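You operate a simulated robot arm through the tools that you are given. There is no shell and no other tool. Be economical: measure what you need, move in short steps, check, and stop when the job is done.

You are at the controls of a simulated robot arm. One attempt, no reset.

Task
Put things in order on the top of the counter. At the end: the yellow tip stands where the grey tip stood; the grey tip from the top of the counter stands on top of the blue pad; the red tip stands where the yellow tip stood; the white foot is on the long teal carton (marked "Castor Wheels"); whatever was shut is shut again. Leave all else as you found it, and nothing knocked over.
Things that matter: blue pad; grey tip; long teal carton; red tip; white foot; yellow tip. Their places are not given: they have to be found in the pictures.

It is judged by the outcome, as a careful person would: the job done as asked, and still so three seconds after it is handed in. It fails if anything else is knocked over, pushed out of place, dropped, spilled or broken.

Robot
A 6-joint arm with a two-finger parallel gripper, fixed in place. Base frame: the origin is at the foot of the arm, x ahead of it, y to its left, z up; the work surface is at about z = 0. Readings come in mm, degrees, newtons and seconds.
With the tool pointing down near the work surface it reaches from about 180 to 460 mm from the base axis. Its first joint turns from -70.0 to 70.0 degrees. Payload 1.9 kg.
The TCP is the grasp point between the finger pads, 23 mm short of the fingertips. In the tool frame z runs along the fingers and y along their closing line. The gripper opens to 94 mm. The fingers are 38 mm wide and 10 mm thick; the gripper's body (54 by 96 mm) begins 39 mm behind the TCP.
Orientation is that of the tool frame in the base frame, as a unit quaternion [x, y, z, w]. With the fingers straight down and closing along the base's y, the tool's x points along the base's -x, its y along +y and its z along -z.

Tools
- The arm moves only by the tool nudge_tool. Its argument "commands" is text: rows parted by semicolons, each of 7 numbers parted by spaces: the shift along the tool's x, y, z in mm, then the turn, a rotation vector about the tool's x, y, z in degrees, then the gripper command, from -1 (fully open) to 1 (shut), values between in proportion. In form: x y z rx ry rz fingers; .... A call has 1 to 8 rows; each row is the pose to reach, as a shift and turn from the pose commanded when the call began, along the tool's axes at that moment. A row lasts 0.2 s, in which the tool goes at most 50 mm and 8.6 degrees; a call with a longer step from one row to the next is refused whole, and so is a gripper value outside its range. A pose out of reach is approached as far as the arm can. The call stops where the force on the tool passes 40 N (or 10 N more than at its start, if that is more) or the arm is blocked; 0.2 s more then pass. The fingers move at their own pace (about 108 mm/s each) and stop on an object; they squeeze with about 41 N. The grip force told is the motor's: it shows also when the fingers shut on nothing. Time passes only in rows, and 0.2 s behind the last, so rows that repeat a pose let the fingers close. It gives the time, the measured TCP pose, the force on the tool (base axes), the opening and the grip force at its end, in the units of the frame above (readings bear some noise), with the torque about the TCP (base axes, N m) and any sound that the robot's microphone picked up, and new pictures: "views" is both (left out), scene, wrist or none.
- Cameras (640 x 400 px; columns grow to the right, rows downward): "scene" is fixed at [54.7, 312.3, 420.7]; the picture's right is [-0.79, -0.62, 0.00], its down [-0.37, 0.47, -0.80] and it looks along [0.49, -0.63, -0.60] (base axes); focal length 293 px, centre (320, 200). "wrist" rides on the gripper at [86, 16, -75] in the tool frame; the picture's right is [-0.18, 0.98, 0.00], its down [-0.58, -0.11, -0.81] and it looks along [-0.79, -0.15, 0.59] (tool axes); focal length 243 px, centre (320, 200).
- locate(camera, pixels): for up to 12 pixels [column, row] of the newest picture of that camera ("zoom" is the newest enlarged one), the place [x, y, z] in the base frame of the surface seen there, good to about 3 mm. It takes no simulated time.
- inspect(camera, box): a new picture of the part [left, top, right, bottom] of that camera's present view, enlarged. It takes no simulated time.
- job_done(): hands the job in; it is judged then, once.

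Work in short steps. Measure before you move; look again where a grasp or a placing could have gone wrong, and mend it. You have 80 turns and 200 pictures in all, those below and enlarged ones among them. Open the gripper and draw the arm clear of the work before you hand the job in, unless the task says otherwise; then end with one line.

The tools are called after "Call:" as name(argument=value, ...) on one line, values as JSON. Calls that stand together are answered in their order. nudge_tool: Moves the arm, as the interface text tells. Its arguments: {"type":"object","properties":{"commands":{"type":"string"},"views":{"type":"string","enum":["both","scene","wrist","none"]}},"required":["commands"]} The other tools are called the same way: locate (camera, pixels) gives the place of the surface under pixels of a picture; inspect (camera, box) takes an enlarged picture of a part of a camera's view; job_done () hands the job in.

At the start:

```text
clock: 0.0
tcp_pos: [293.9, -106.6, 230.6]
orientation: [-0.001, 1.0, 0.0, 0.001]
wrist_force: [-1.1, 0.9, 0.1]
moment: [0.04, -0.06, -0.02]
width: 94.1
grip_force: 0.1
```

scene: 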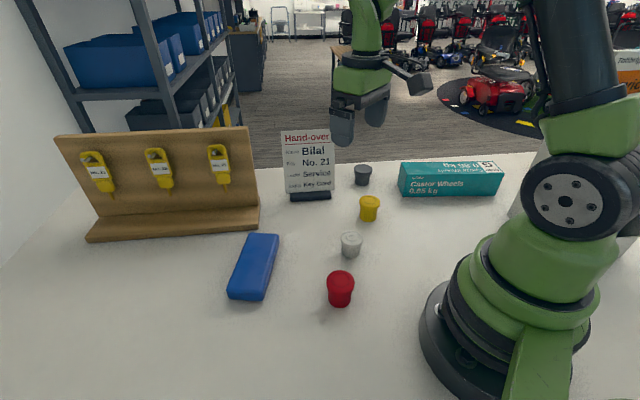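
wrist: 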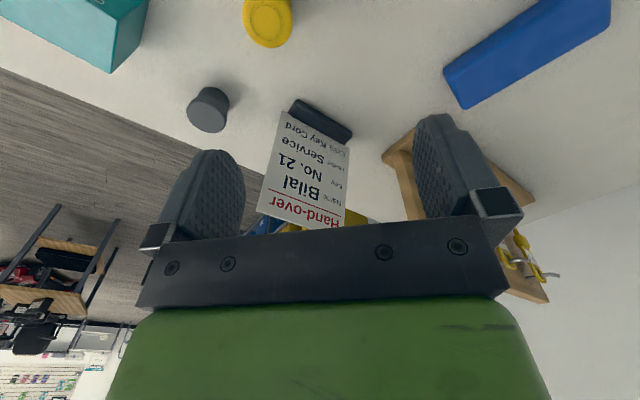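

The scene shows grey (362,175), yellow (369,208), white (351,244) and red (340,288) pieces, the blue pad (253,267) and the teal carton (450,179). I'll enlarge and measure these.

Call:
inspect(camera="scene", box=[220, 130, 520, 318])

Call:
locate(camera="scene", pixels=[[363, 168], [362, 184], [370, 200], [369, 219], [351, 237], [351, 256], [341, 277], [340, 304], [262, 236], [240, 294], [277, 240], [230, 288]])

Call:
locate(camera="scene", pixels=[[404, 166], [500, 163], [497, 172], [399, 178], [400, 195], [495, 194], [290, 197], [330, 195], [285, 135], [328, 133]])

```text
2.13 times, centred on (370, 224) of scene
```

zoom: 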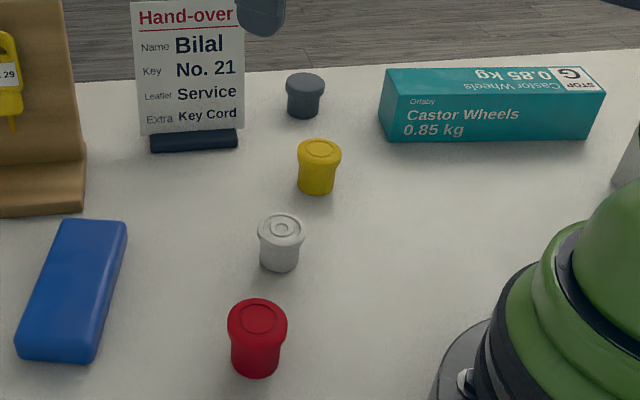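

```text
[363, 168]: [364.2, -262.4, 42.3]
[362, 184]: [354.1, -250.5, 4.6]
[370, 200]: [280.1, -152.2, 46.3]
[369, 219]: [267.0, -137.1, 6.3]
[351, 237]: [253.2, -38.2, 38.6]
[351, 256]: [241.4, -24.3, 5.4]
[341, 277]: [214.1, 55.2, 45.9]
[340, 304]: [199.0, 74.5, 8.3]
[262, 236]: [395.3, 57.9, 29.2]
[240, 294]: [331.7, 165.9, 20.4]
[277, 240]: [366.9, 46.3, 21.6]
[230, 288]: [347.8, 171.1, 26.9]
```

```text
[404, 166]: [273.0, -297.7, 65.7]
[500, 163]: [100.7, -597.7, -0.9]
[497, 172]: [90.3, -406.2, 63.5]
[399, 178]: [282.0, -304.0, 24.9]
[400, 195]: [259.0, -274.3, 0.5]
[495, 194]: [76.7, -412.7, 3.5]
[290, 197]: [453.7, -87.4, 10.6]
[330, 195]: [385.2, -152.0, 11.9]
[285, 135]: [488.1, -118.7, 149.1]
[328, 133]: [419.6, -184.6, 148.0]
```

The zoom gives clearer top discs and carton edges, so I measure their centres and rims there.

Call:
locate(camera="zoom", pixels=[[305, 80], [287, 82], [323, 82], [319, 149], [299, 151], [340, 151], [281, 228], [260, 230], [303, 230], [257, 317], [230, 320], [286, 320]])

Call:
locate(camera="zoom", pixels=[[392, 72], [384, 98], [490, 71], [490, 96], [590, 90], [572, 70], [95, 225], [67, 225], [121, 228], [20, 340], [92, 345], [70, 290]])

```text
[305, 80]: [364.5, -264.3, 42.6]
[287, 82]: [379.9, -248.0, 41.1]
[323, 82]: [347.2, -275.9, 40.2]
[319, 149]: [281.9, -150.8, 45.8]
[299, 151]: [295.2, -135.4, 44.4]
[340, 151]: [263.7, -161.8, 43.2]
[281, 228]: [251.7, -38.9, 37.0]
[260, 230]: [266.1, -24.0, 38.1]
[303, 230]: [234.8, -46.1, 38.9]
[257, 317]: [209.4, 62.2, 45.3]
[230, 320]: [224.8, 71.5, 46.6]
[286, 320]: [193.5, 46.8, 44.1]
```

```text
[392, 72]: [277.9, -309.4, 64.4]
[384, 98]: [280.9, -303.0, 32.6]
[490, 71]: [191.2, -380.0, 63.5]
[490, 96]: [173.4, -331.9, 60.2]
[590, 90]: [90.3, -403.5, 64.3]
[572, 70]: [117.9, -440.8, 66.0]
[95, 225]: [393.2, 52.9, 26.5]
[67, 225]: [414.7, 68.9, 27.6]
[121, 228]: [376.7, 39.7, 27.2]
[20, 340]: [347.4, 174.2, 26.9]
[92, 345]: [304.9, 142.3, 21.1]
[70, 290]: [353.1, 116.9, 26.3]
```

White foot is centred near (250,-37), about 38 tall. I move above it with the gripper open and check from the wrist camera.

Call:
nudge_tool(commands="22 35 0 0 0 0 -1; 44 70 0 0 0 0 -1; 44 70 45 0 0 0 -1; 44 70 90 0 0 0 -1; 44 70 130 0 0 0 -1; 44 70 130 0 0 0 -1")

```text
clock: 1.4
tcp_pos: [249.1, -34.6, 100.7]
orientation: [-0.001, 1.0, 0.0, 0.001]
wrist_force: [0.4, -0.2, 0.0]
moment: [0.0, 0.01, 0.01]
width: 94.0
grip_force: 0.1
```

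scene: 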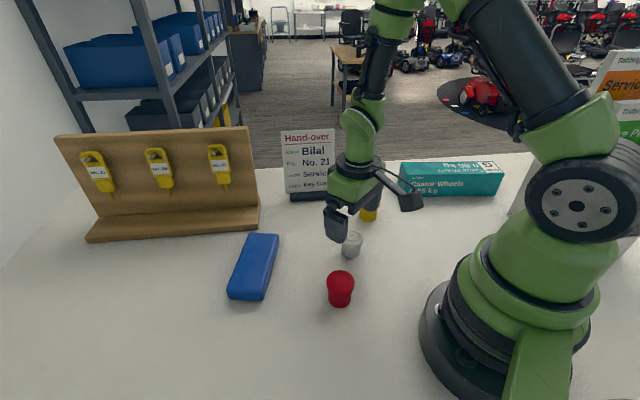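
wrist: 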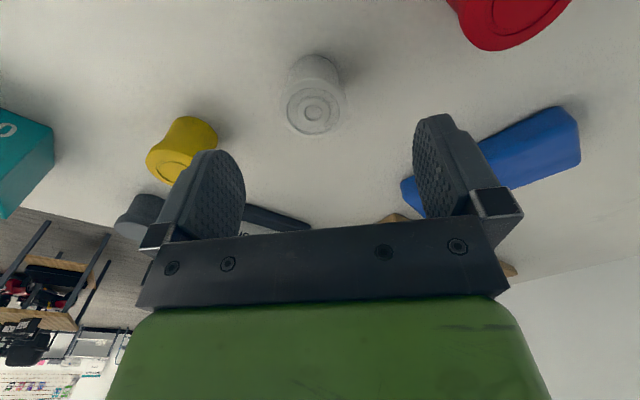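

The wrist view shows the white foot at (314,105) between the fingers. I measure it and neighbours from here.

Call:
locate(camera="wrist", pixels=[[314, 112], [284, 108], [346, 108], [314, 137], [312, 86], [175, 168]])

```text
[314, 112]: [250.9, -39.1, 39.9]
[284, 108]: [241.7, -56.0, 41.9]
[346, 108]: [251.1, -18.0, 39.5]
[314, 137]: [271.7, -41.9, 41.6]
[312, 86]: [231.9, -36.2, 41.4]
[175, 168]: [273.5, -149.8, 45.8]
```

Centre is (251,-38.5), top z≈40. I correct, descend to z≈29 and close.

Call:
nudge_tool(commands="-2 -4 30 0 0 0 -1; -2 -4 60 0 0 0 -1; -2 -4 71 0 0 0 -1; -2 -4 71 0 0 0 -1; -2 -4 71 0 0 0 1; -2 -4 71 0 0 0 1; -2 -4 71 0 0 0 1")

```text
clock: 3.0
tcp_pos: [252.5, -39.8, 28.1]
orientation: [0.0, 1.0, 0.001, 0.001]
wrist_force: [0.2, 0.2, -0.2]
moment: [0.01, 0.0, 0.01]
width: 34.7
grip_force: 40.4
```

scene: 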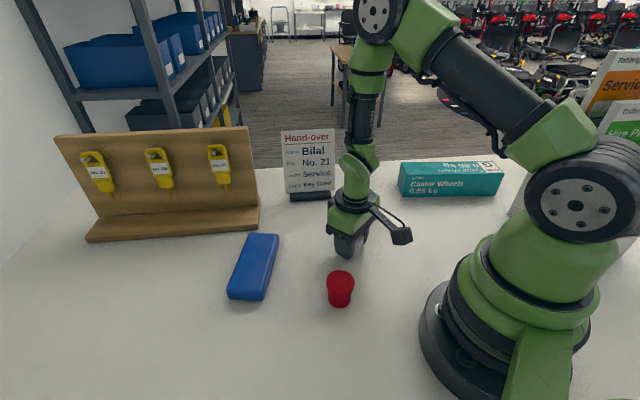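
wrist: 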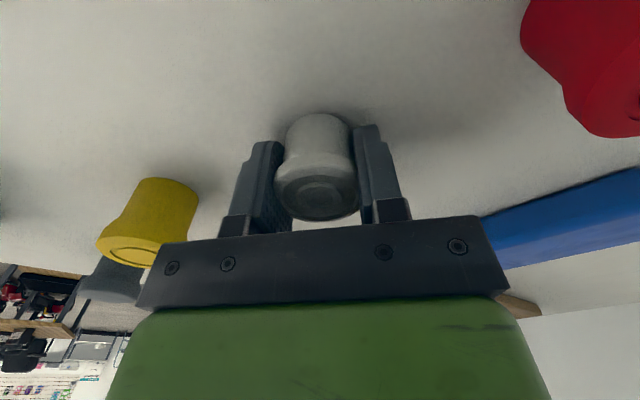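

Gripped (34.7 mm). Lift straight up and carry part-way.

Call:
nudge_tool(commands="0 0 -47 0 0 0 1; 0 0 -94 0 0 0 1; 0 0 -140 0 0 0 1; 7 -45 -140 0 0 0 1; 14 -90 -140 0 0 0 1; 21 -135 -140 0 0 0 1; 28 -180 -140 0 0 0 1; 28 -180 -140 0 0 0 1", views="scene")

Call:
nudge_tool(commands="7 -40 0 0 0 0 1; 12 -80 0 0 0 0 1; 17 -122 0 0 0 0 1; 17 -122 0 0 0 0 1; 17 -122 0 0 0 0 1")

```text
clock: 4.8
tcp_pos: [225.6, -219.9, 169.5]
orientation: [0.0, 1.0, 0.002, 0.001]
wrist_force: [0.5, 0.0, -0.1]
moment: [0.0, 0.03, -0.02]
width: 34.5
grip_force: 40.7
```

scene: 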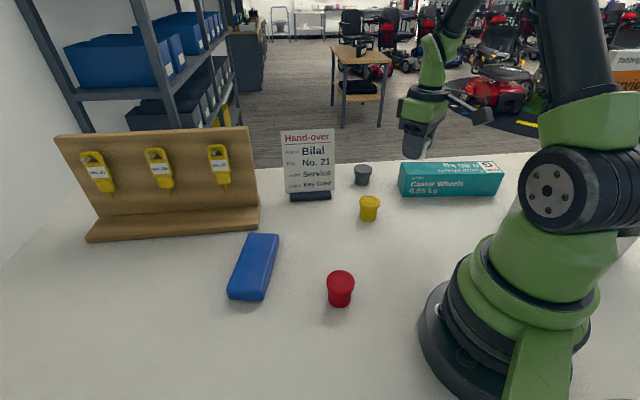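

```text
clock: 6.0
tcp_pos: [208.0, -341.3, 171.7]
orientation: [-0.001, 1.0, 0.001, 0.001]
wrist_force: [0.6, 0.0, -0.8]
moment: [0.04, 0.04, 0.02]
width: 34.6
grip_force: 41.0
```

scene: 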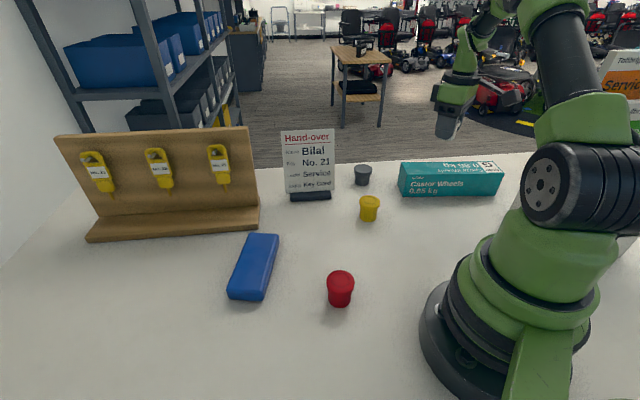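
wrist: 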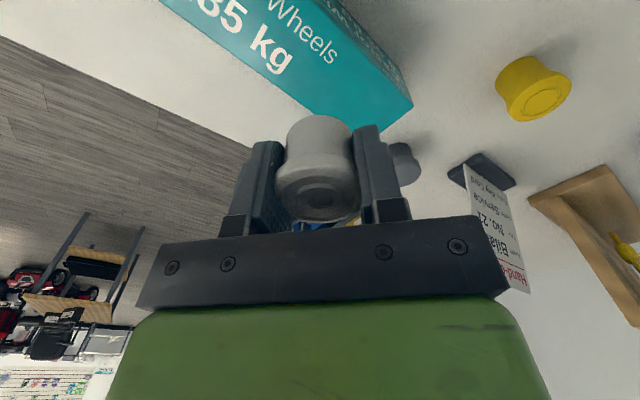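

The held foot hangs over the carton; I verify the carton's top edges from this wrist view.

Call:
locate(camera="wrist", pixels=[[240, 70], [270, 20], [320, 5], [400, 100], [385, 120], [250, 95], [200, 30], [340, 60], [370, 90], [410, 105], [225, 60], [270, 95]])

Call:
inspect(camera="wrist", box=[150, 0, 450, 188])

```text
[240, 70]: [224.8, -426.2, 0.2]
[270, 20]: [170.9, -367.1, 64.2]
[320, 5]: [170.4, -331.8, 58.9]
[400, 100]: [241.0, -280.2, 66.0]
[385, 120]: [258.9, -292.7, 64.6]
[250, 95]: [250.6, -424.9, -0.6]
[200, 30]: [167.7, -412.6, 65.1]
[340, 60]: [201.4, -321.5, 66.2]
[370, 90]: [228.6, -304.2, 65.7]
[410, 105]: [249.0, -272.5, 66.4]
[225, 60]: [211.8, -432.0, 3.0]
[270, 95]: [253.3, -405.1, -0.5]
```

```text
2.13 times, centred on (300, 94) of wrist
```

zoom: 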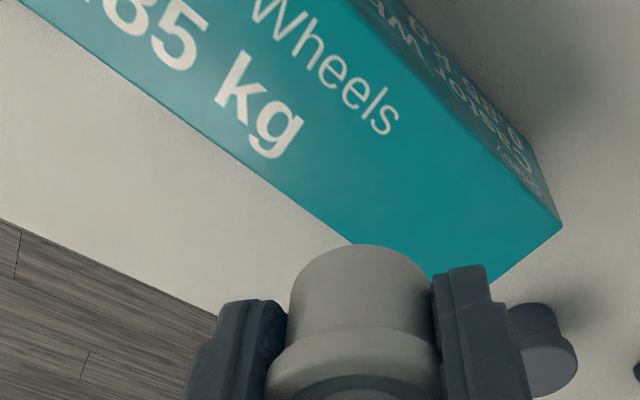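

I measure the top face's edges in the zoom.

Call:
locate(camera="zoom", pixels=[[555, 225], [340, 225], [110, 58], [390, 60], [250, 165], [465, 140], [495, 278]])

```text
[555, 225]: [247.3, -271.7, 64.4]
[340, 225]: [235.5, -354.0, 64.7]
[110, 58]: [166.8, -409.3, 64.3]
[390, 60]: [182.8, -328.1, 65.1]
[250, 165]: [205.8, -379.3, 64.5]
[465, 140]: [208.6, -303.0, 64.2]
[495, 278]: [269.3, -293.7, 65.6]
```

(208,-341) lies on the carton's centreline, top z≈64.7. I lower to just above.

Call:
nudge_tool(commands="0 0 30 0 0 0 1; 0 0 60 0 0 0 1; 0 0 73 0 0 0 1; 0 0 73 0 0 0 1")

```text
clock: 7.0
tcp_pos: [207.7, -340.6, 95.3]
orientation: [0.001, 1.0, 0.0, 0.001]
wrist_force: [-0.1, -0.2, -0.6]
moment: [0.0, -0.03, 0.03]
width: 34.8
grip_force: 40.5
```

scene: 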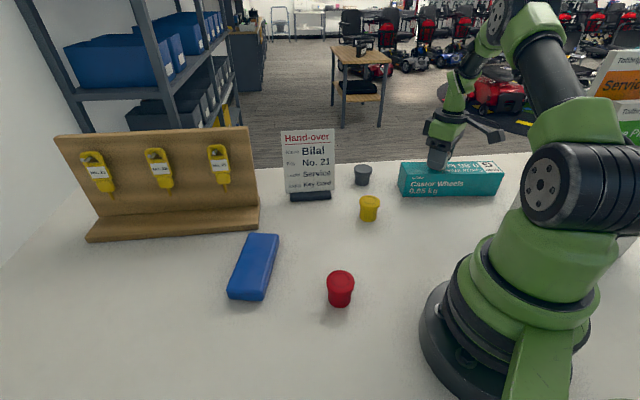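
wrist: 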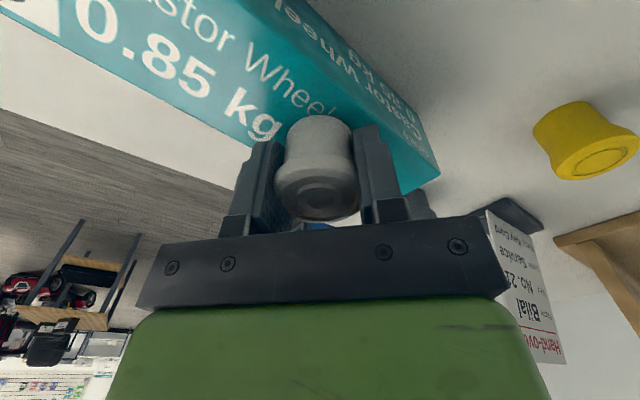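

Lower in 1–2 mm steps watching the force.

Call:
nudge_tool(commands="0 0 1 0 0 0 1; 0 0 2 0 0 0 1; 0 0 2 0 0 0 1", views="none")

Call:
nudge_tool(commands="0 0 1 0 0 0 1; 0 0 1 0 0 0 1", views="none")

```text
clock: 7.8
tcp_pos: [207.2, -341.4, 92.7]
orientation: [0.0, 1.0, 0.001, 0.001]
wrist_force: [-0.8, 1.2, 1.6]
moment: [0.04, 0.03, -0.03]
width: 34.4
grip_force: 40.7
```

```text
clock: 8.4
tcp_pos: [207.8, -342.1, 93.2]
orientation: [0.0, 1.0, 0.0, 0.002]
wrist_force: [-8.7, 1.6, 16.1]
moment: [0.04, 0.22, 0.03]
width: 34.6
grip_force: 41.0
```

Contact (16 N up). I ease back 0.5 mm, open partly, then fully, and rise.

Call:
nudge_tool(commands="0 0 -0.7 0 0 0 1; 0 0 -0.7 0 0 0 -0.05; 0 0 -0.7 0 0 0 -0.5; 0 0 -0.7 0 0 0 -1; 0 0 -40 0 0 0 -1; 0 0 -80 0 0 0 -1; 0 0 -110 0 0 0 -1")

```text
clock: 10.0
tcp_pos: [206.6, -341.8, 204.3]
orientation: [-0.001, 1.0, 0.001, 0.001]
wrist_force: [0.1, 0.7, 0.9]
moment: [-0.01, 0.01, -0.01]
width: 94.0
grip_force: 0.1
```

scene: 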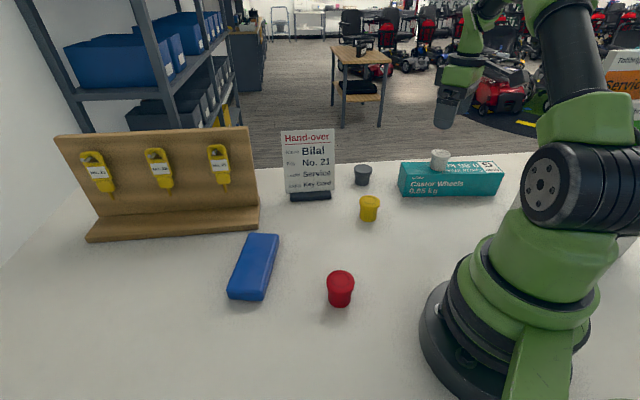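
wrist: 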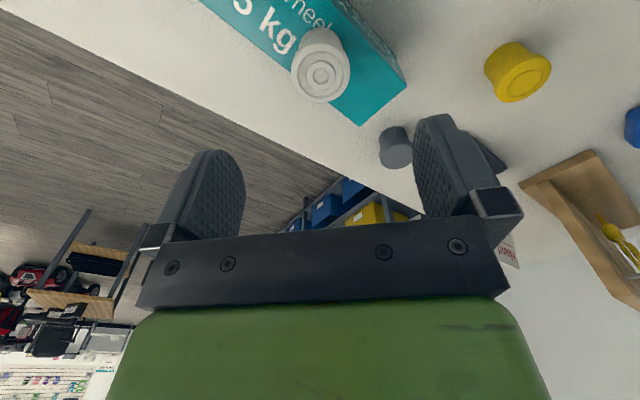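

White stands on the carton. Next the grey tip at about (363.5,-262.5): I move above it.

Call:
nudge_tool(commands="-39 20 0 0 0 0 -1; -78 40 0 0 0 0 -1; -117 60 0 0 0 0 -1; -156 79 0 0 0 0 -1; -156 79 40 0 0 0 -1; -156 79 80 0 0 0 -1; -156 79 80 0 0 0 -1")

```text
clock: 11.6
tcp_pos: [366.1, -264.8, 122.2]
orientation: [0.0, 1.0, 0.001, 0.001]
wrist_force: [-0.5, 0.5, 0.3]
moment: [0.04, 0.0, -0.01]
width: 93.7
grip_force: 0.0
```

scene: 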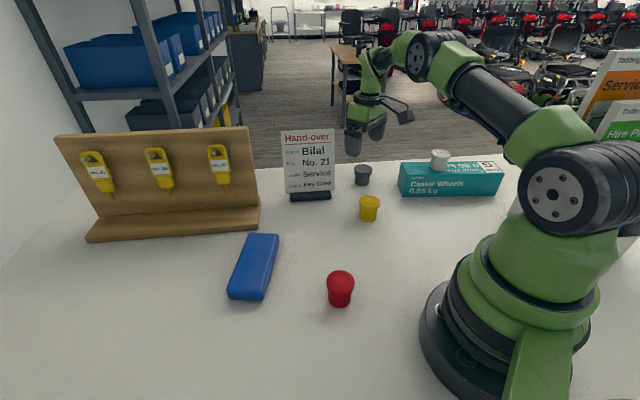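
wrist: 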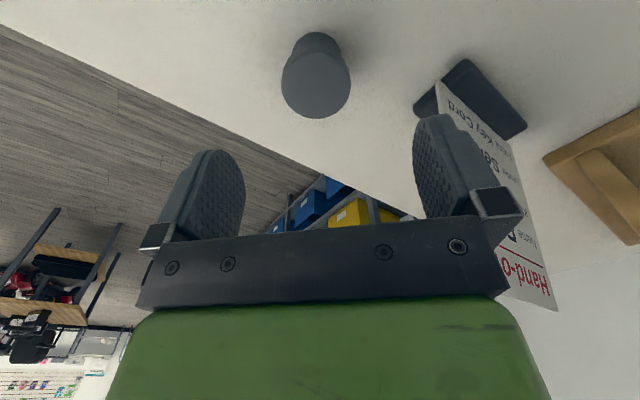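

Measure the grey top disc from the wrist view, also the sign's nearest edge.

Call:
locate(camera="wrist", pixels=[[316, 82], [283, 80], [350, 85], [318, 117], [316, 52], [418, 105], [440, 90], [540, 300]])

```text
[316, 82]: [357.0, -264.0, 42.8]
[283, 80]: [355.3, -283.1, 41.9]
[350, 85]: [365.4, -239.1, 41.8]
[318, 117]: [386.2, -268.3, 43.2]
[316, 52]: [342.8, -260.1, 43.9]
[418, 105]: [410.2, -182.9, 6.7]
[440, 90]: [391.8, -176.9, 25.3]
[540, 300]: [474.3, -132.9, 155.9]
```

Grey centre ≈ (363,-263), matching the commanded pose. Descend to z≈31 and grip.

Call:
nudge_tool(commands="0 0 40 0 0 0 -1; 0 0 75 0 0 0 -1; 0 0 92.6 0 0 0 -1; 0 0 92.6 0 0 0 -1; 0 0 92.6 0 0 0 1; 0 0 92.6 0 0 0 1; 0 0 92.6 0 0 0 1")

```text
clock: 13.2
tcp_pos: [365.1, -261.8, 30.9]
orientation: [0.0, 1.0, 0.001, 0.001]
wrist_force: [-0.4, 1.2, 1.6]
moment: [0.05, 0.0, 0.06]
width: 45.1
grip_force: 41.4
```

scene: 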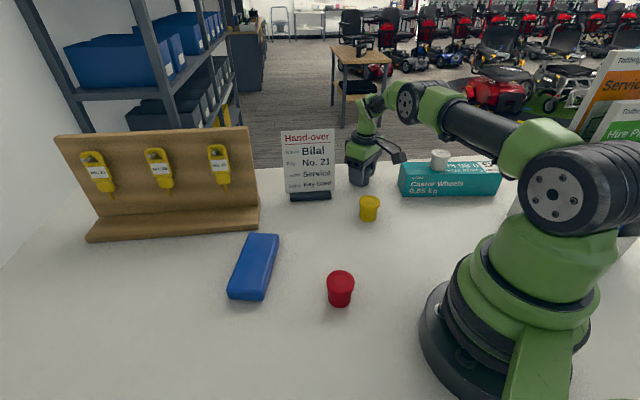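
wrist: 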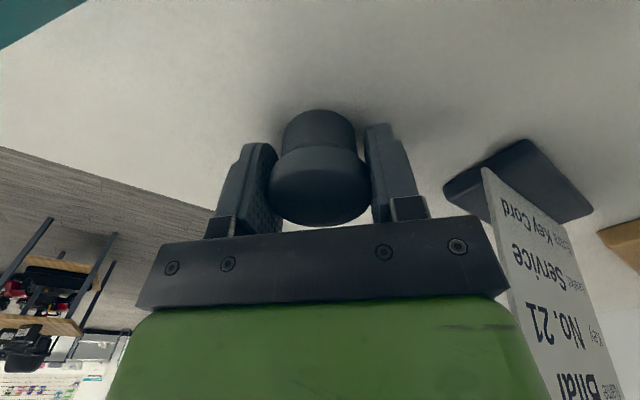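

Grey is gripped (45.1 mm). Lift and carry toward the pad via smaller x, away from the sign.

Call:
nudge_tool(commands="0 0 -45 0 0 0 1; 0 0 -90 0 0 0 1; 0 0 -135 0 0 0 1; 20 15 -170 0 0 0 1; 45 55 -170 0 0 0 1; 63 100 -170 0 0 0 1; 63 150 -170 0 0 0 1; 63 200 -170 0 0 0 1", views="none")

Call:
nudge_tool(commands="0 50 0 0 0 0 1; -20 95 0 0 0 0 1; -43 135 0 0 0 0 1; -61 169 0 0 0 0 1; -61 169 0 0 0 0 1; -61 169 0 0 0 0 1")

```text
clock: 15.0
tcp_pos: [297.7, -61.1, 197.9]
orientation: [-0.001, 1.0, 0.0, 0.001]
wrist_force: [0.4, 0.5, -1.4]
moment: [0.02, 0.02, -0.01]
width: 45.3
grip_force: 41.3
```

```text
clock: 16.4
tcp_pos: [359.5, 105.1, 201.8]
orientation: [0.0, 1.0, 0.0, 0.002]
wrist_force: [0.3, -0.8, -0.9]
moment: [0.0, 0.0, -0.01]
width: 45.1
grip_force: 40.9
```

scene: 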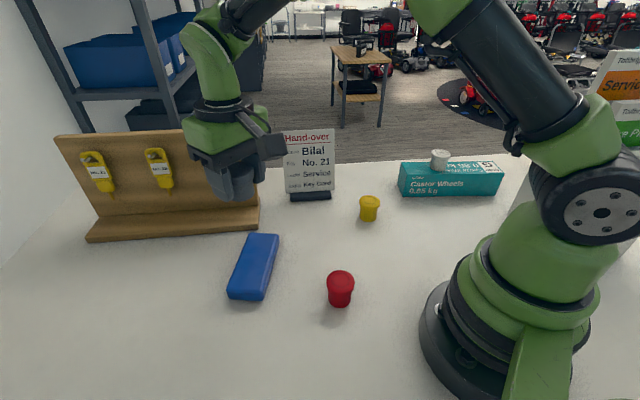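
wrist: 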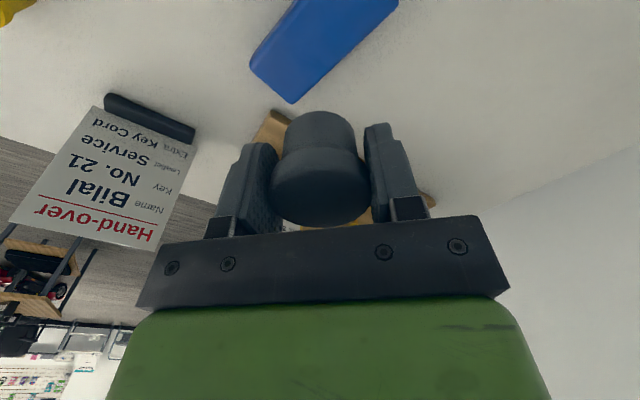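

The pad is unobstructed in the scene. I measure its top corners and the board's front edge before lowering.

Call:
inspect(camera="scene", box=[200, 210, 320, 310])

Call:
locate(camera="scene", pixels=[[251, 235], [275, 236], [262, 292], [233, 288], [254, 262], [240, 264], [268, 266], [258, 221], [180, 233], [90, 240]])

```text
4.00 times, centred on (260, 260) of scene
```

zoom: 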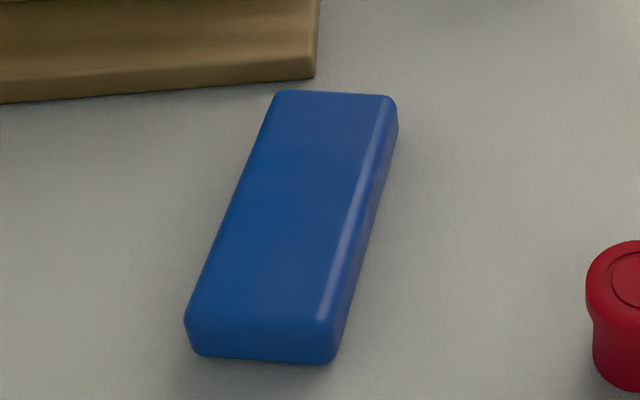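

```text
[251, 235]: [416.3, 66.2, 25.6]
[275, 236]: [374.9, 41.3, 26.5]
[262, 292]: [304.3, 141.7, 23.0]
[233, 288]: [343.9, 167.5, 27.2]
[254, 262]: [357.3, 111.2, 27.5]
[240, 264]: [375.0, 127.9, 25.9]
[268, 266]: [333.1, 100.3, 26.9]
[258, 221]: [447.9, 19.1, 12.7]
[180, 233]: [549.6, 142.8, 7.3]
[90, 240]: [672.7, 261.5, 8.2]
```

Pad centre ≈ (361,105), top z≈27; the pose matches. Lower to a few mm above.

Call:
nudge_tool(commands="0 0 45 0 0 0 1; 0 0 90 0 0 0 1; 0 0 125 0 0 0 1; 0 0 139 0 0 0 1; 0 0 139 0 0 0 1")

Call:
nudge_tool(commands="0 0 1 0 0 0 1; 0 0 2 0 0 0 1; 0 0 3 0 0 0 1; 0 0 3 0 0 0 1", views="none")

```text
clock: 17.6
tcp_pos: [360.5, 104.2, 61.6]
orientation: [0.0, 1.0, 0.0, 0.0]
wrist_force: [0.2, -0.6, -0.8]
moment: [0.01, 0.01, -0.01]
width: 44.8
grip_force: 41.4
```

scene: 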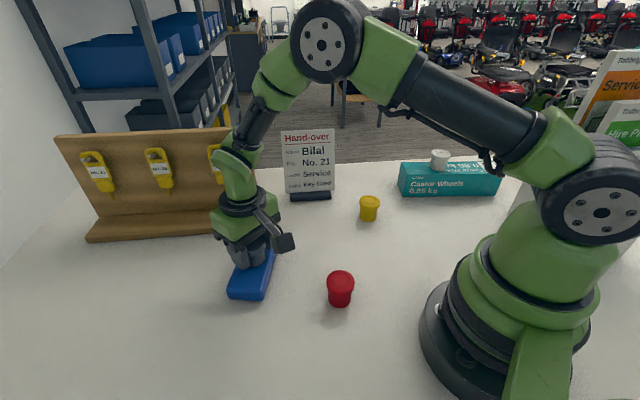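
wrist: 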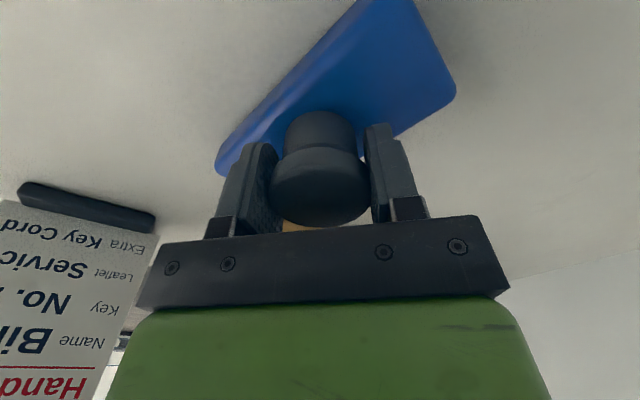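

```text
clock: 18.6
tcp_pos: [361.6, 106.4, 58.8]
orientation: [0.0, 1.0, 0.0, 0.001]
wrist_force: [0.8, -0.6, -0.9]
moment: [0.04, -0.02, 0.0]
width: 44.7
grip_force: 41.2
```

No contact yet at z≈58.8; continue by 1 mm steps.

Call:
nudge_tool(commands="0 0 0.5 0 0 0 1; 0 0 1 0 0 0 1; 0 0 1 0 0 0 1", views="none")

```text
clock: 19.4
tcp_pos: [361.7, 105.6, 59.3]
orientation: [-0.001, 1.0, 0.001, 0.001]
wrist_force: [-6.1, -0.5, 18.0]
moment: [-0.21, 0.04, -0.07]
width: 45.0
grip_force: 41.0
```

Contact (18 N). Ease 0.5 mm, open and rise.

Call:
nudge_tool(commands="0 0 -0.6 0 0 0 1; 0 0 -0.6 0 0 0 -0.2; 0 0 -0.6 0 0 0 -0.6; 0 0 -0.6 0 0 0 -1; 0 0 -40 0 0 0 -1; 0 0 -80 0 0 0 -1; 0 0 -110 0 0 0 -1")

```text
clock: 21.0
tcp_pos: [360.2, 105.0, 167.3]
orientation: [0.0, 1.0, 0.001, 0.001]
wrist_force: [-0.1, 1.3, 0.7]
moment: [0.03, -0.01, 0.04]
width: 94.0
grip_force: 0.0
```

scene: 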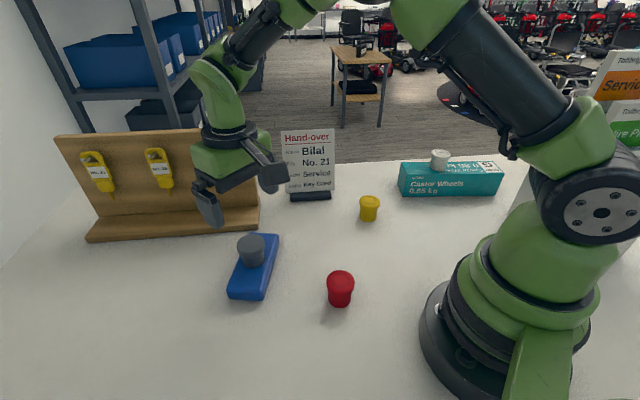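
wrist: 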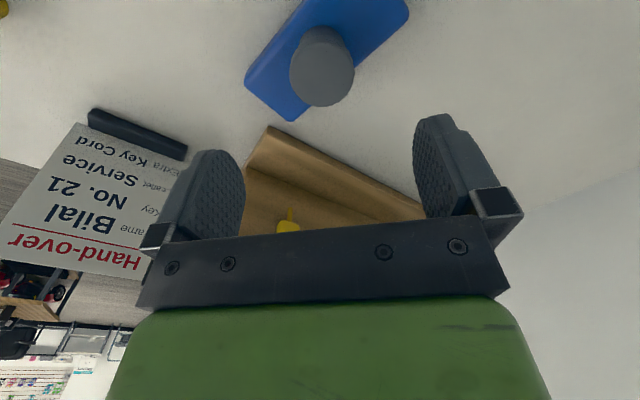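

Grey stands on the pad. Next: move above the yellow tip near (279,-149).

Call:
nudge_tool(commands="25 -42 0 0 0 0 -1; 50 -84 0 0 0 0 -1; 70 -127 0 0 0 0 -1; 82 -170 0 0 0 0 -1; 82 -212 0 0 0 0 -1; 82 -254 0 0 0 0 -1; 82 -254 50 0 0 0 -1; 82 -254 50 0 0 0 -1")

```text
clock: 22.8
tcp_pos: [278.3, -150.6, 114.7]
orientation: [-0.001, 1.0, 0.001, 0.001]
wrist_force: [0.6, 0.8, 0.9]
moment: [-0.05, -0.03, 0.02]
width: 94.2
grip_force: 0.1
```

scene: 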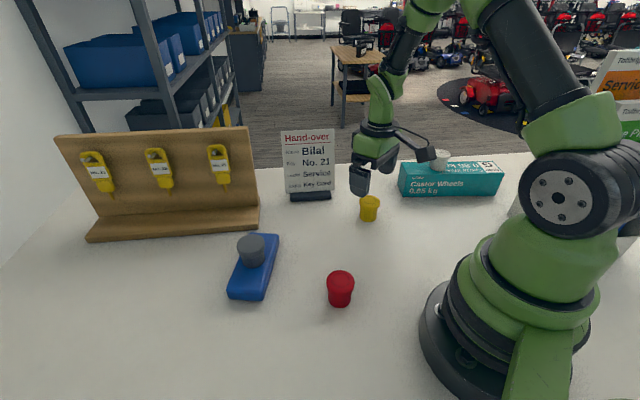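
wrist: 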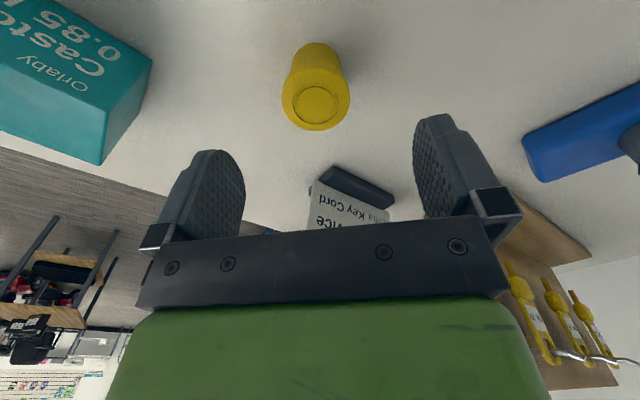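

Yellow is at (316,98) in the wrist view; measure its rim.

Call:
locate(camera="wrist", pixels=[[316, 104], [283, 100], [349, 100], [318, 129], [315, 78]])

```text
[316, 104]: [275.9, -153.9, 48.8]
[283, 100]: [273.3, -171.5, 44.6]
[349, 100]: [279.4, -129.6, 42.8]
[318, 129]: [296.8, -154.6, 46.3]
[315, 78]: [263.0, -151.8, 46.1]
```

Yellow centre ≈ (278.5,-150.5). Shift 2 mm, descend to z≈31 and grip.

Call:
nudge_tool(commands="0 -2 40 0 0 0 -1; 0 -2 70 0 0 0 -1; 0 -2 87 0 0 0 -1; 0 -2 87 0 0 0 -1; 0 -2 87 0 0 0 1; 0 -2 87 0 0 0 1; 0 -2 87 0 0 0 1")

```text
clock: 24.4
tcp_pos: [279.2, -149.3, 29.7]
orientation: [0.0, 1.0, 0.001, 0.001]
wrist_force: [0.9, 0.4, -1.6]
moment: [-0.01, 0.0, 0.03]
width: 43.1
grip_force: 40.7
```

scene: 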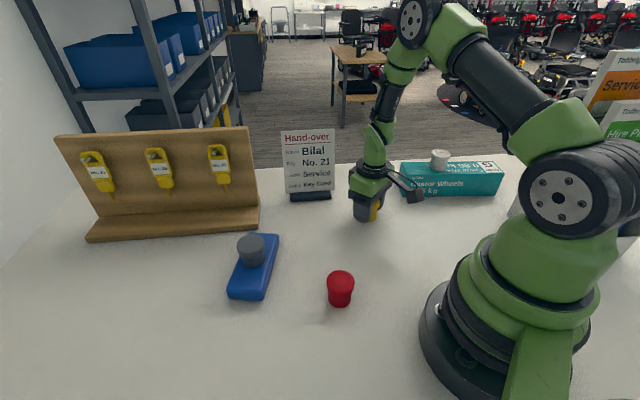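
wrist: 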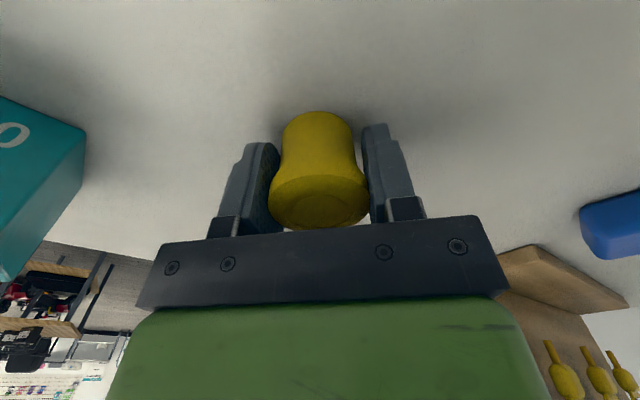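

Yellow gripped. Lift and carry to the grey spot (commanded 362.9,-263.6).

Call:
nudge_tool(commands="0 0 -40 0 0 0 1; 0 0 -80 0 0 0 1; -21 -28 -100 0 0 0 1; -42 -56 -100 0 0 0 1; -63 -84 -100 0 0 0 1; -84 -113 -100 0 0 0 1; -84 -113 -100 0 0 0 1; -84 -113 -60 0 0 0 1")

Call:
nudge_tool(commands="0 0 25 0 0 0 1; 0 0 45 0 0 0 1; 0 0 57 0 0 0 1; 0 0 58.5 0 0 0 1; 0 0 58.5 0 0 0 1")

```text
clock: 26.2
tcp_pos: [362.9, -261.6, 90.8]
orientation: [0.0, 1.0, 0.001, 0.001]
wrist_force: [0.5, 0.2, 0.2]
moment: [0.03, -0.01, -0.01]
width: 42.5
grip_force: 41.5
```

scene: 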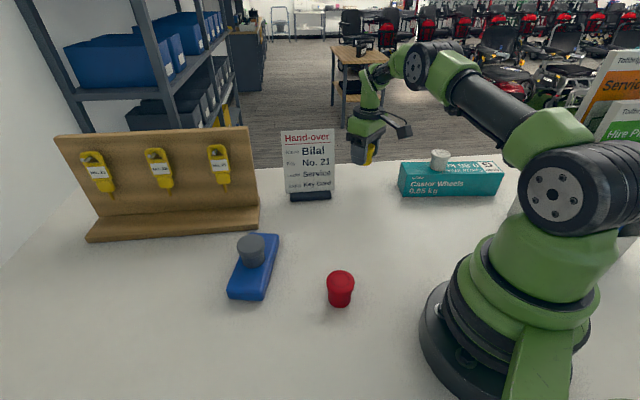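
wrist: 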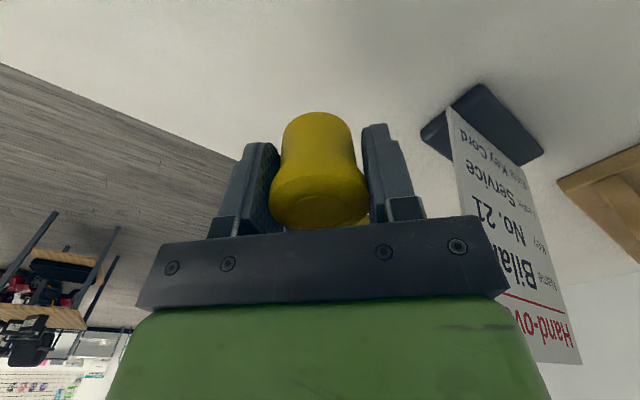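

```text
clock: 27.4
tcp_pos: [363.4, -261.2, 33.5]
orientation: [-0.001, 1.0, 0.0, 0.001]
wrist_force: [-0.1, 0.1, -0.2]
moment: [0.02, 0.0, -0.01]
width: 42.8
grip_force: 41.1
```

scene: 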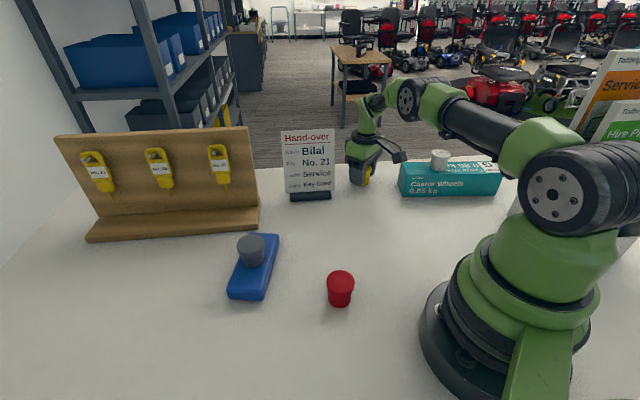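
wrist: 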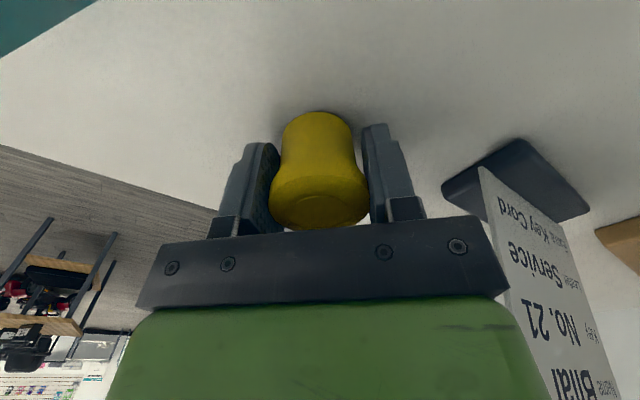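

Commanded z is about 32.5; creep the last millimetres to contact.

Call:
nudge_tool(commands="0 0 0.5 0 0 0 1; 0 0 1 0 0 0 1; 0 0 1.4 0 0 0 1; 0 0 1.4 0 0 0 1", views="none")

```text
clock: 28.4
tcp_pos: [362.4, -263.4, 31.1]
orientation: [0.0, 1.0, 0.0, 0.001]
wrist_force: [0.7, 0.2, -1.2]
moment: [0.01, -0.01, 0.0]
width: 43.0
grip_force: 40.5
```

Call:
nudge_tool(commands="0 0 0.4 0 0 0 1; 0 0 0.8 0 0 0 1; 0 0 0.8 0 0 0 1", views="none")

```text
clock: 29.2
tcp_pos: [364.1, -262.9, 29.0]
orientation: [0.0, 1.0, 0.0, 0.001]
wrist_force: [0.1, 0.2, 0.7]
moment: [0.01, -0.02, -0.01]
width: 43.2
grip_force: 41.0
```

Force only begins to change (0.7 N); within about half a millimetre of the surface. One more tiny step, then release and rise.

Call:
nudge_tool(commands="0 0 0.3 0 0 0 1; 0 0 0.3 0 0 0 -0.2; 0 0 0.3 0 0 0 -0.6; 0 0 0.3 0 0 0 -1; 0 0 -40 0 0 0 -1; 0 0 -80 0 0 0 -1; 0 0 -120 0 0 0 -1; 0 0 -120 0 0 0 -1")

```text
clock: 31.0
tcp_pos: [363.6, -263.0, 150.9]
orientation: [0.0, 1.0, 0.0, 0.0]
wrist_force: [0.1, 0.4, 0.9]
moment: [-0.02, 0.04, 0.03]
width: 94.1
grip_force: 0.1
```

scene: 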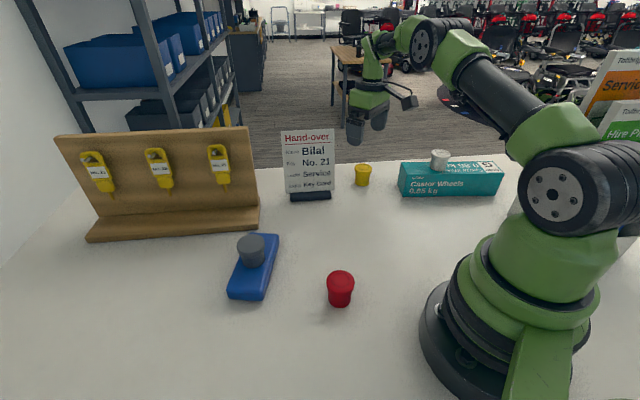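
wrist: 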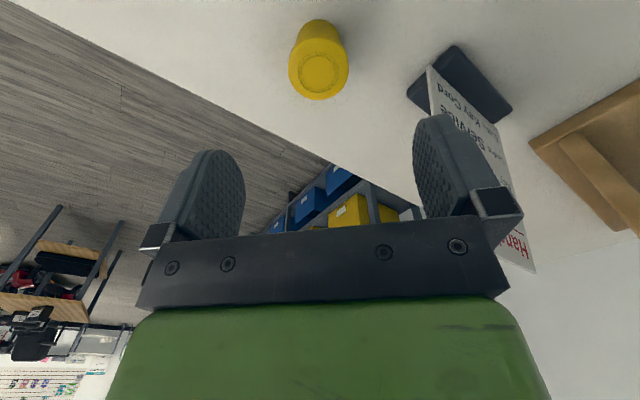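

Yellow stands where grey stood. Now travel above the red tip near (208.5,60).

Call:
nudge_tool(commands="20 41 0 0 0 0 -1; 40 82 0 0 0 0 -1; 60 123 0 0 0 0 -1; 80 164 0 0 0 0 -1; 100 205 0 0 0 0 -1; 120 246 0 0 0 0 -1; 138 285 0 0 0 0 -1; 154 323.6 0 0 0 0 -1", views="none")

Call:
nudge_tool(commands="0 0 35 0 0 0 -1; 0 0 35 0 0 0 -1")

```text
clock: 32.8
tcp_pos: [208.6, 59.8, 151.2]
orientation: [0.0, 1.0, 0.0, 0.001]
wrist_force: [-0.1, -0.6, -1.4]
moment: [-0.03, -0.05, -0.02]
width: 94.1
grip_force: 0.1
```

```text
clock: 33.4
tcp_pos: [206.9, 59.6, 114.4]
orientation: [0.001, 1.0, 0.0, 0.001]
wrist_force: [0.0, 0.0, 0.2]
moment: [0.0, 0.0, -0.01]
width: 94.3
grip_force: 0.1
```

scene: 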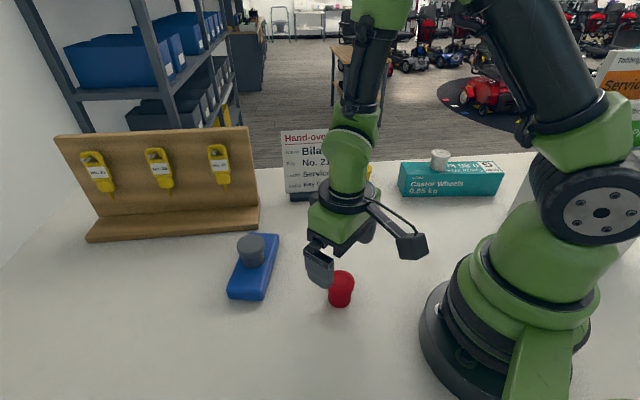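
wrist: 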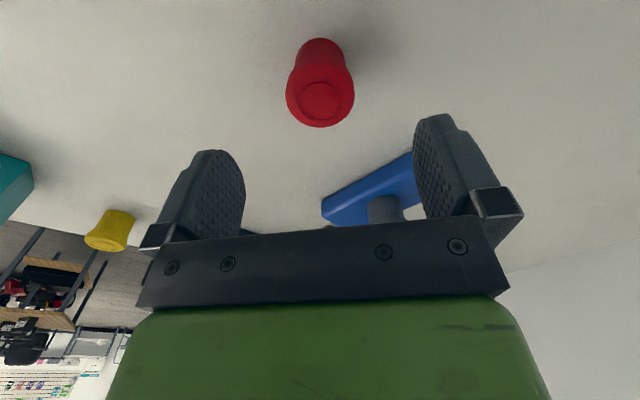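

Red at (320,98) in the wrist view; measure.

Call:
locate(camera="wrist", pixels=[[320, 98], [287, 94], [354, 96], [321, 126], [319, 72]])

```text
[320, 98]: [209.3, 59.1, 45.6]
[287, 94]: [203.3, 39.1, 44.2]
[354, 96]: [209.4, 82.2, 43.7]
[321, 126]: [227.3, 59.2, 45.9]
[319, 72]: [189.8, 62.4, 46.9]
```

Centre ≈ (208,60.5), matching. Descend and grip.

Call:
nudge_tool(commands="0 0 40 0 0 0 -1; 0 0 70 0 0 0 -1; 0 0 84 0 0 0 -1; 0 0 84 0 0 0 -1; 0 0 84 0 0 0 1; 0 0 84 0 0 0 1; 0 0 84 0 0 0 1")

```text
clock: 35.0
tcp_pos: [210.3, 59.9, 30.7]
orientation: [-0.001, 1.0, 0.0, 0.0]
wrist_force: [0.4, 0.0, -0.1]
moment: [0.01, 0.01, 0.0]
width: 42.8
grip_force: 40.7
```

scene: 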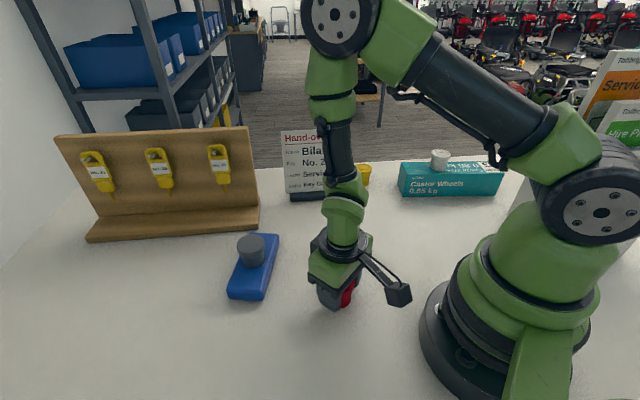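
wrist: 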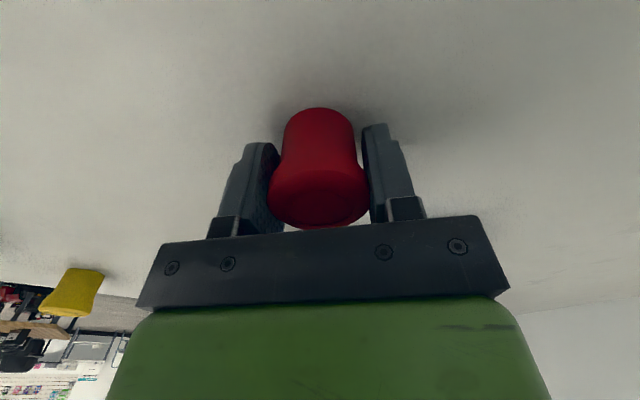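

Red gripped. Lift 100, carry to yellow's old place (278.9,-150.6).

Call:
nudge_tool(commands="0 0 -45 0 0 0 1; 0 0 -90 0 0 0 1; -14 -42 -100 0 0 0 1; -28 -84 -100 0 0 0 1; -42 -126 -100 0 0 0 1; -56 -168 -100 0 0 0 1; -70 -210.6 -100 0 0 0 1; -70 -210.6 -100 0 0 0 1", views="scene")

Call:
nudge_tool(commands="0 0 40 0 0 0 1; 0 0 75 0 0 0 1; 0 0 95 0 0 0 1; 0 0 98.5 0 0 0 1; 0 0 98.5 0 0 0 1")

```text
clock: 36.8
tcp_pos: [280.2, -149.8, 134.5]
orientation: [-0.001, 1.0, 0.001, 0.001]
wrist_force: [0.0, 0.5, -1.2]
moment: [0.0, -0.06, 0.02]
width: 43.0
grip_force: 40.6
```

scene: 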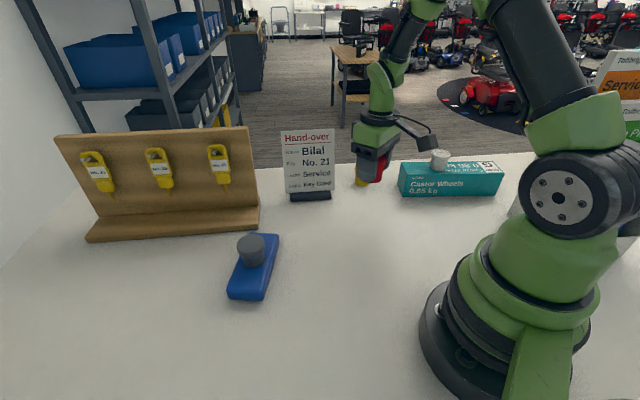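

```text
clock: 38.0
tcp_pos: [279.3, -150.4, 32.8]
orientation: [-0.001, 1.0, 0.0, 0.001]
wrist_force: [-0.3, -0.6, -0.4]
moment: [0.0, 0.02, 0.02]
width: 42.9
grip_force: 41.3
```

scene: 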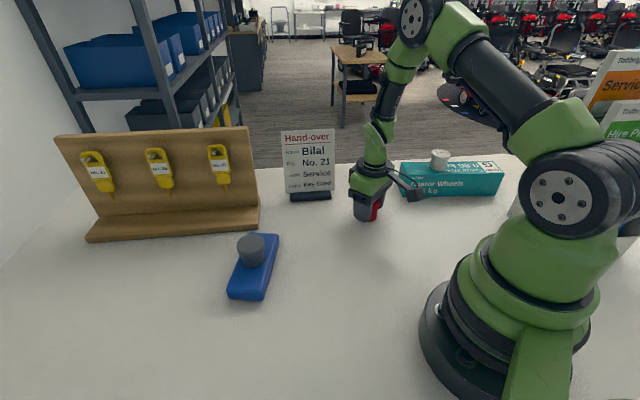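
wrist: 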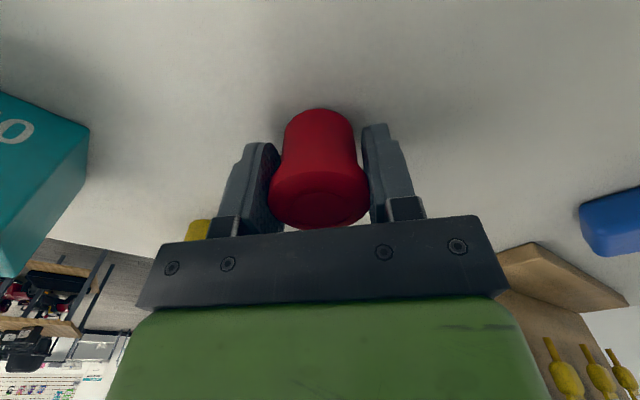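

Creep 1.8 mm to the grasp height.

Call:
nudge_tool(commands="0 0 0.6 0 0 0 1; 0 0 1.2 0 0 0 1; 0 0 1.8 0 0 0 1; 0 0 1.8 0 0 0 1", views="none")

```text
clock: 39.0
tcp_pos: [278.5, -150.4, 30.5]
orientation: [0.0, 1.0, 0.0, 0.001]
wrist_force: [1.0, 0.5, 0.5]
moment: [0.07, 0.03, -0.01]
width: 42.9
grip_force: 41.6
```

At the grasp height with light or no contact; 0.3 mm more, then release and rise.

Call:
nudge_tool(commands="0 0 0.3 0 0 0 1; 0 0 0.3 0 0 0 -0.2; 0 0 0.3 0 0 0 -0.6; 0 0 0.3 0 0 0 -1; 0 0 -45 0 0 0 -1; 0 0 -90 0 0 0 -1; 0 0 -135 0 0 0 -1; 0 0 -180 0 0 0 -1", views="none")

Call:
nudge_tool(commands="0 40 0 0 0 0 -1; 0 80 0 0 0 0 -1; 0 80 0 0 0 0 -1")

Call:
inspect(camera="scene", box=[220, 130, 520, 318])

```text
clock: 40.8
tcp_pos: [279.8, -149.4, 212.3]
orientation: [-0.001, 1.0, 0.0, 0.001]
wrist_force: [-0.6, -0.5, -0.3]
moment: [0.02, -0.01, 0.03]
width: 93.9
grip_force: 0.0
```

```text
clock: 41.6
tcp_pos: [281.0, -68.6, 212.8]
orientation: [0.001, 1.0, 0.0, 0.001]
wrist_force: [-0.6, -0.7, -0.4]
moment: [-0.05, -0.01, -0.01]
width: 94.0
grip_force: 0.1
```

scene: 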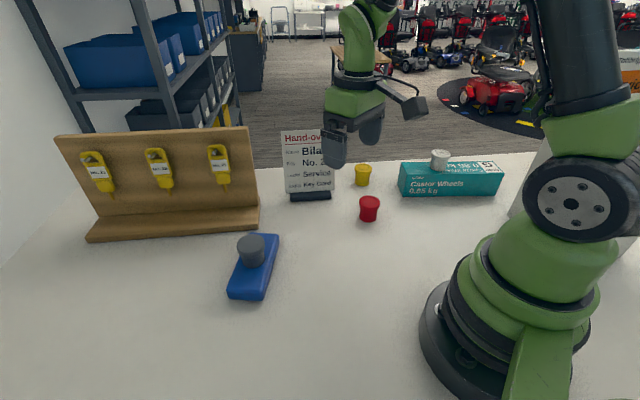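
wrist: 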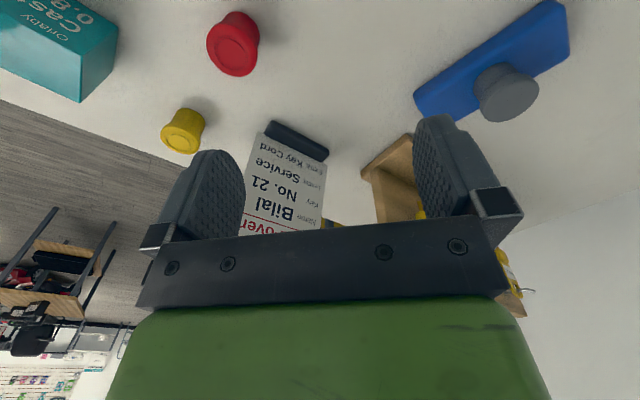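

```text
2.13 times, centred on (370, 224) of scene
```

zoom: 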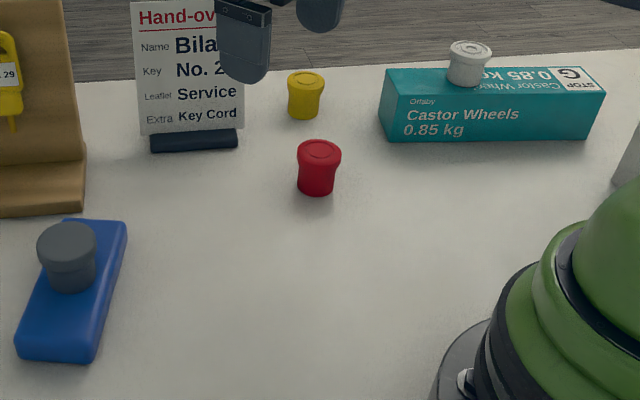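

All four pieces stand where asked, at the same pixels as the ones they replaced. The pad, carton and sign have not moved, and the gripper is open and clear, so I hand in.

Call:
job_done()

```text
The job is handed in.
```

The job is done and handed in: the yellow tip stands where the grey one stood, the grey tip is on the blue pad, the red tip stands where the yellow one stood, and the white foot is on the teal carton. Nothing was opened, and nothing else was moved or knocked over.
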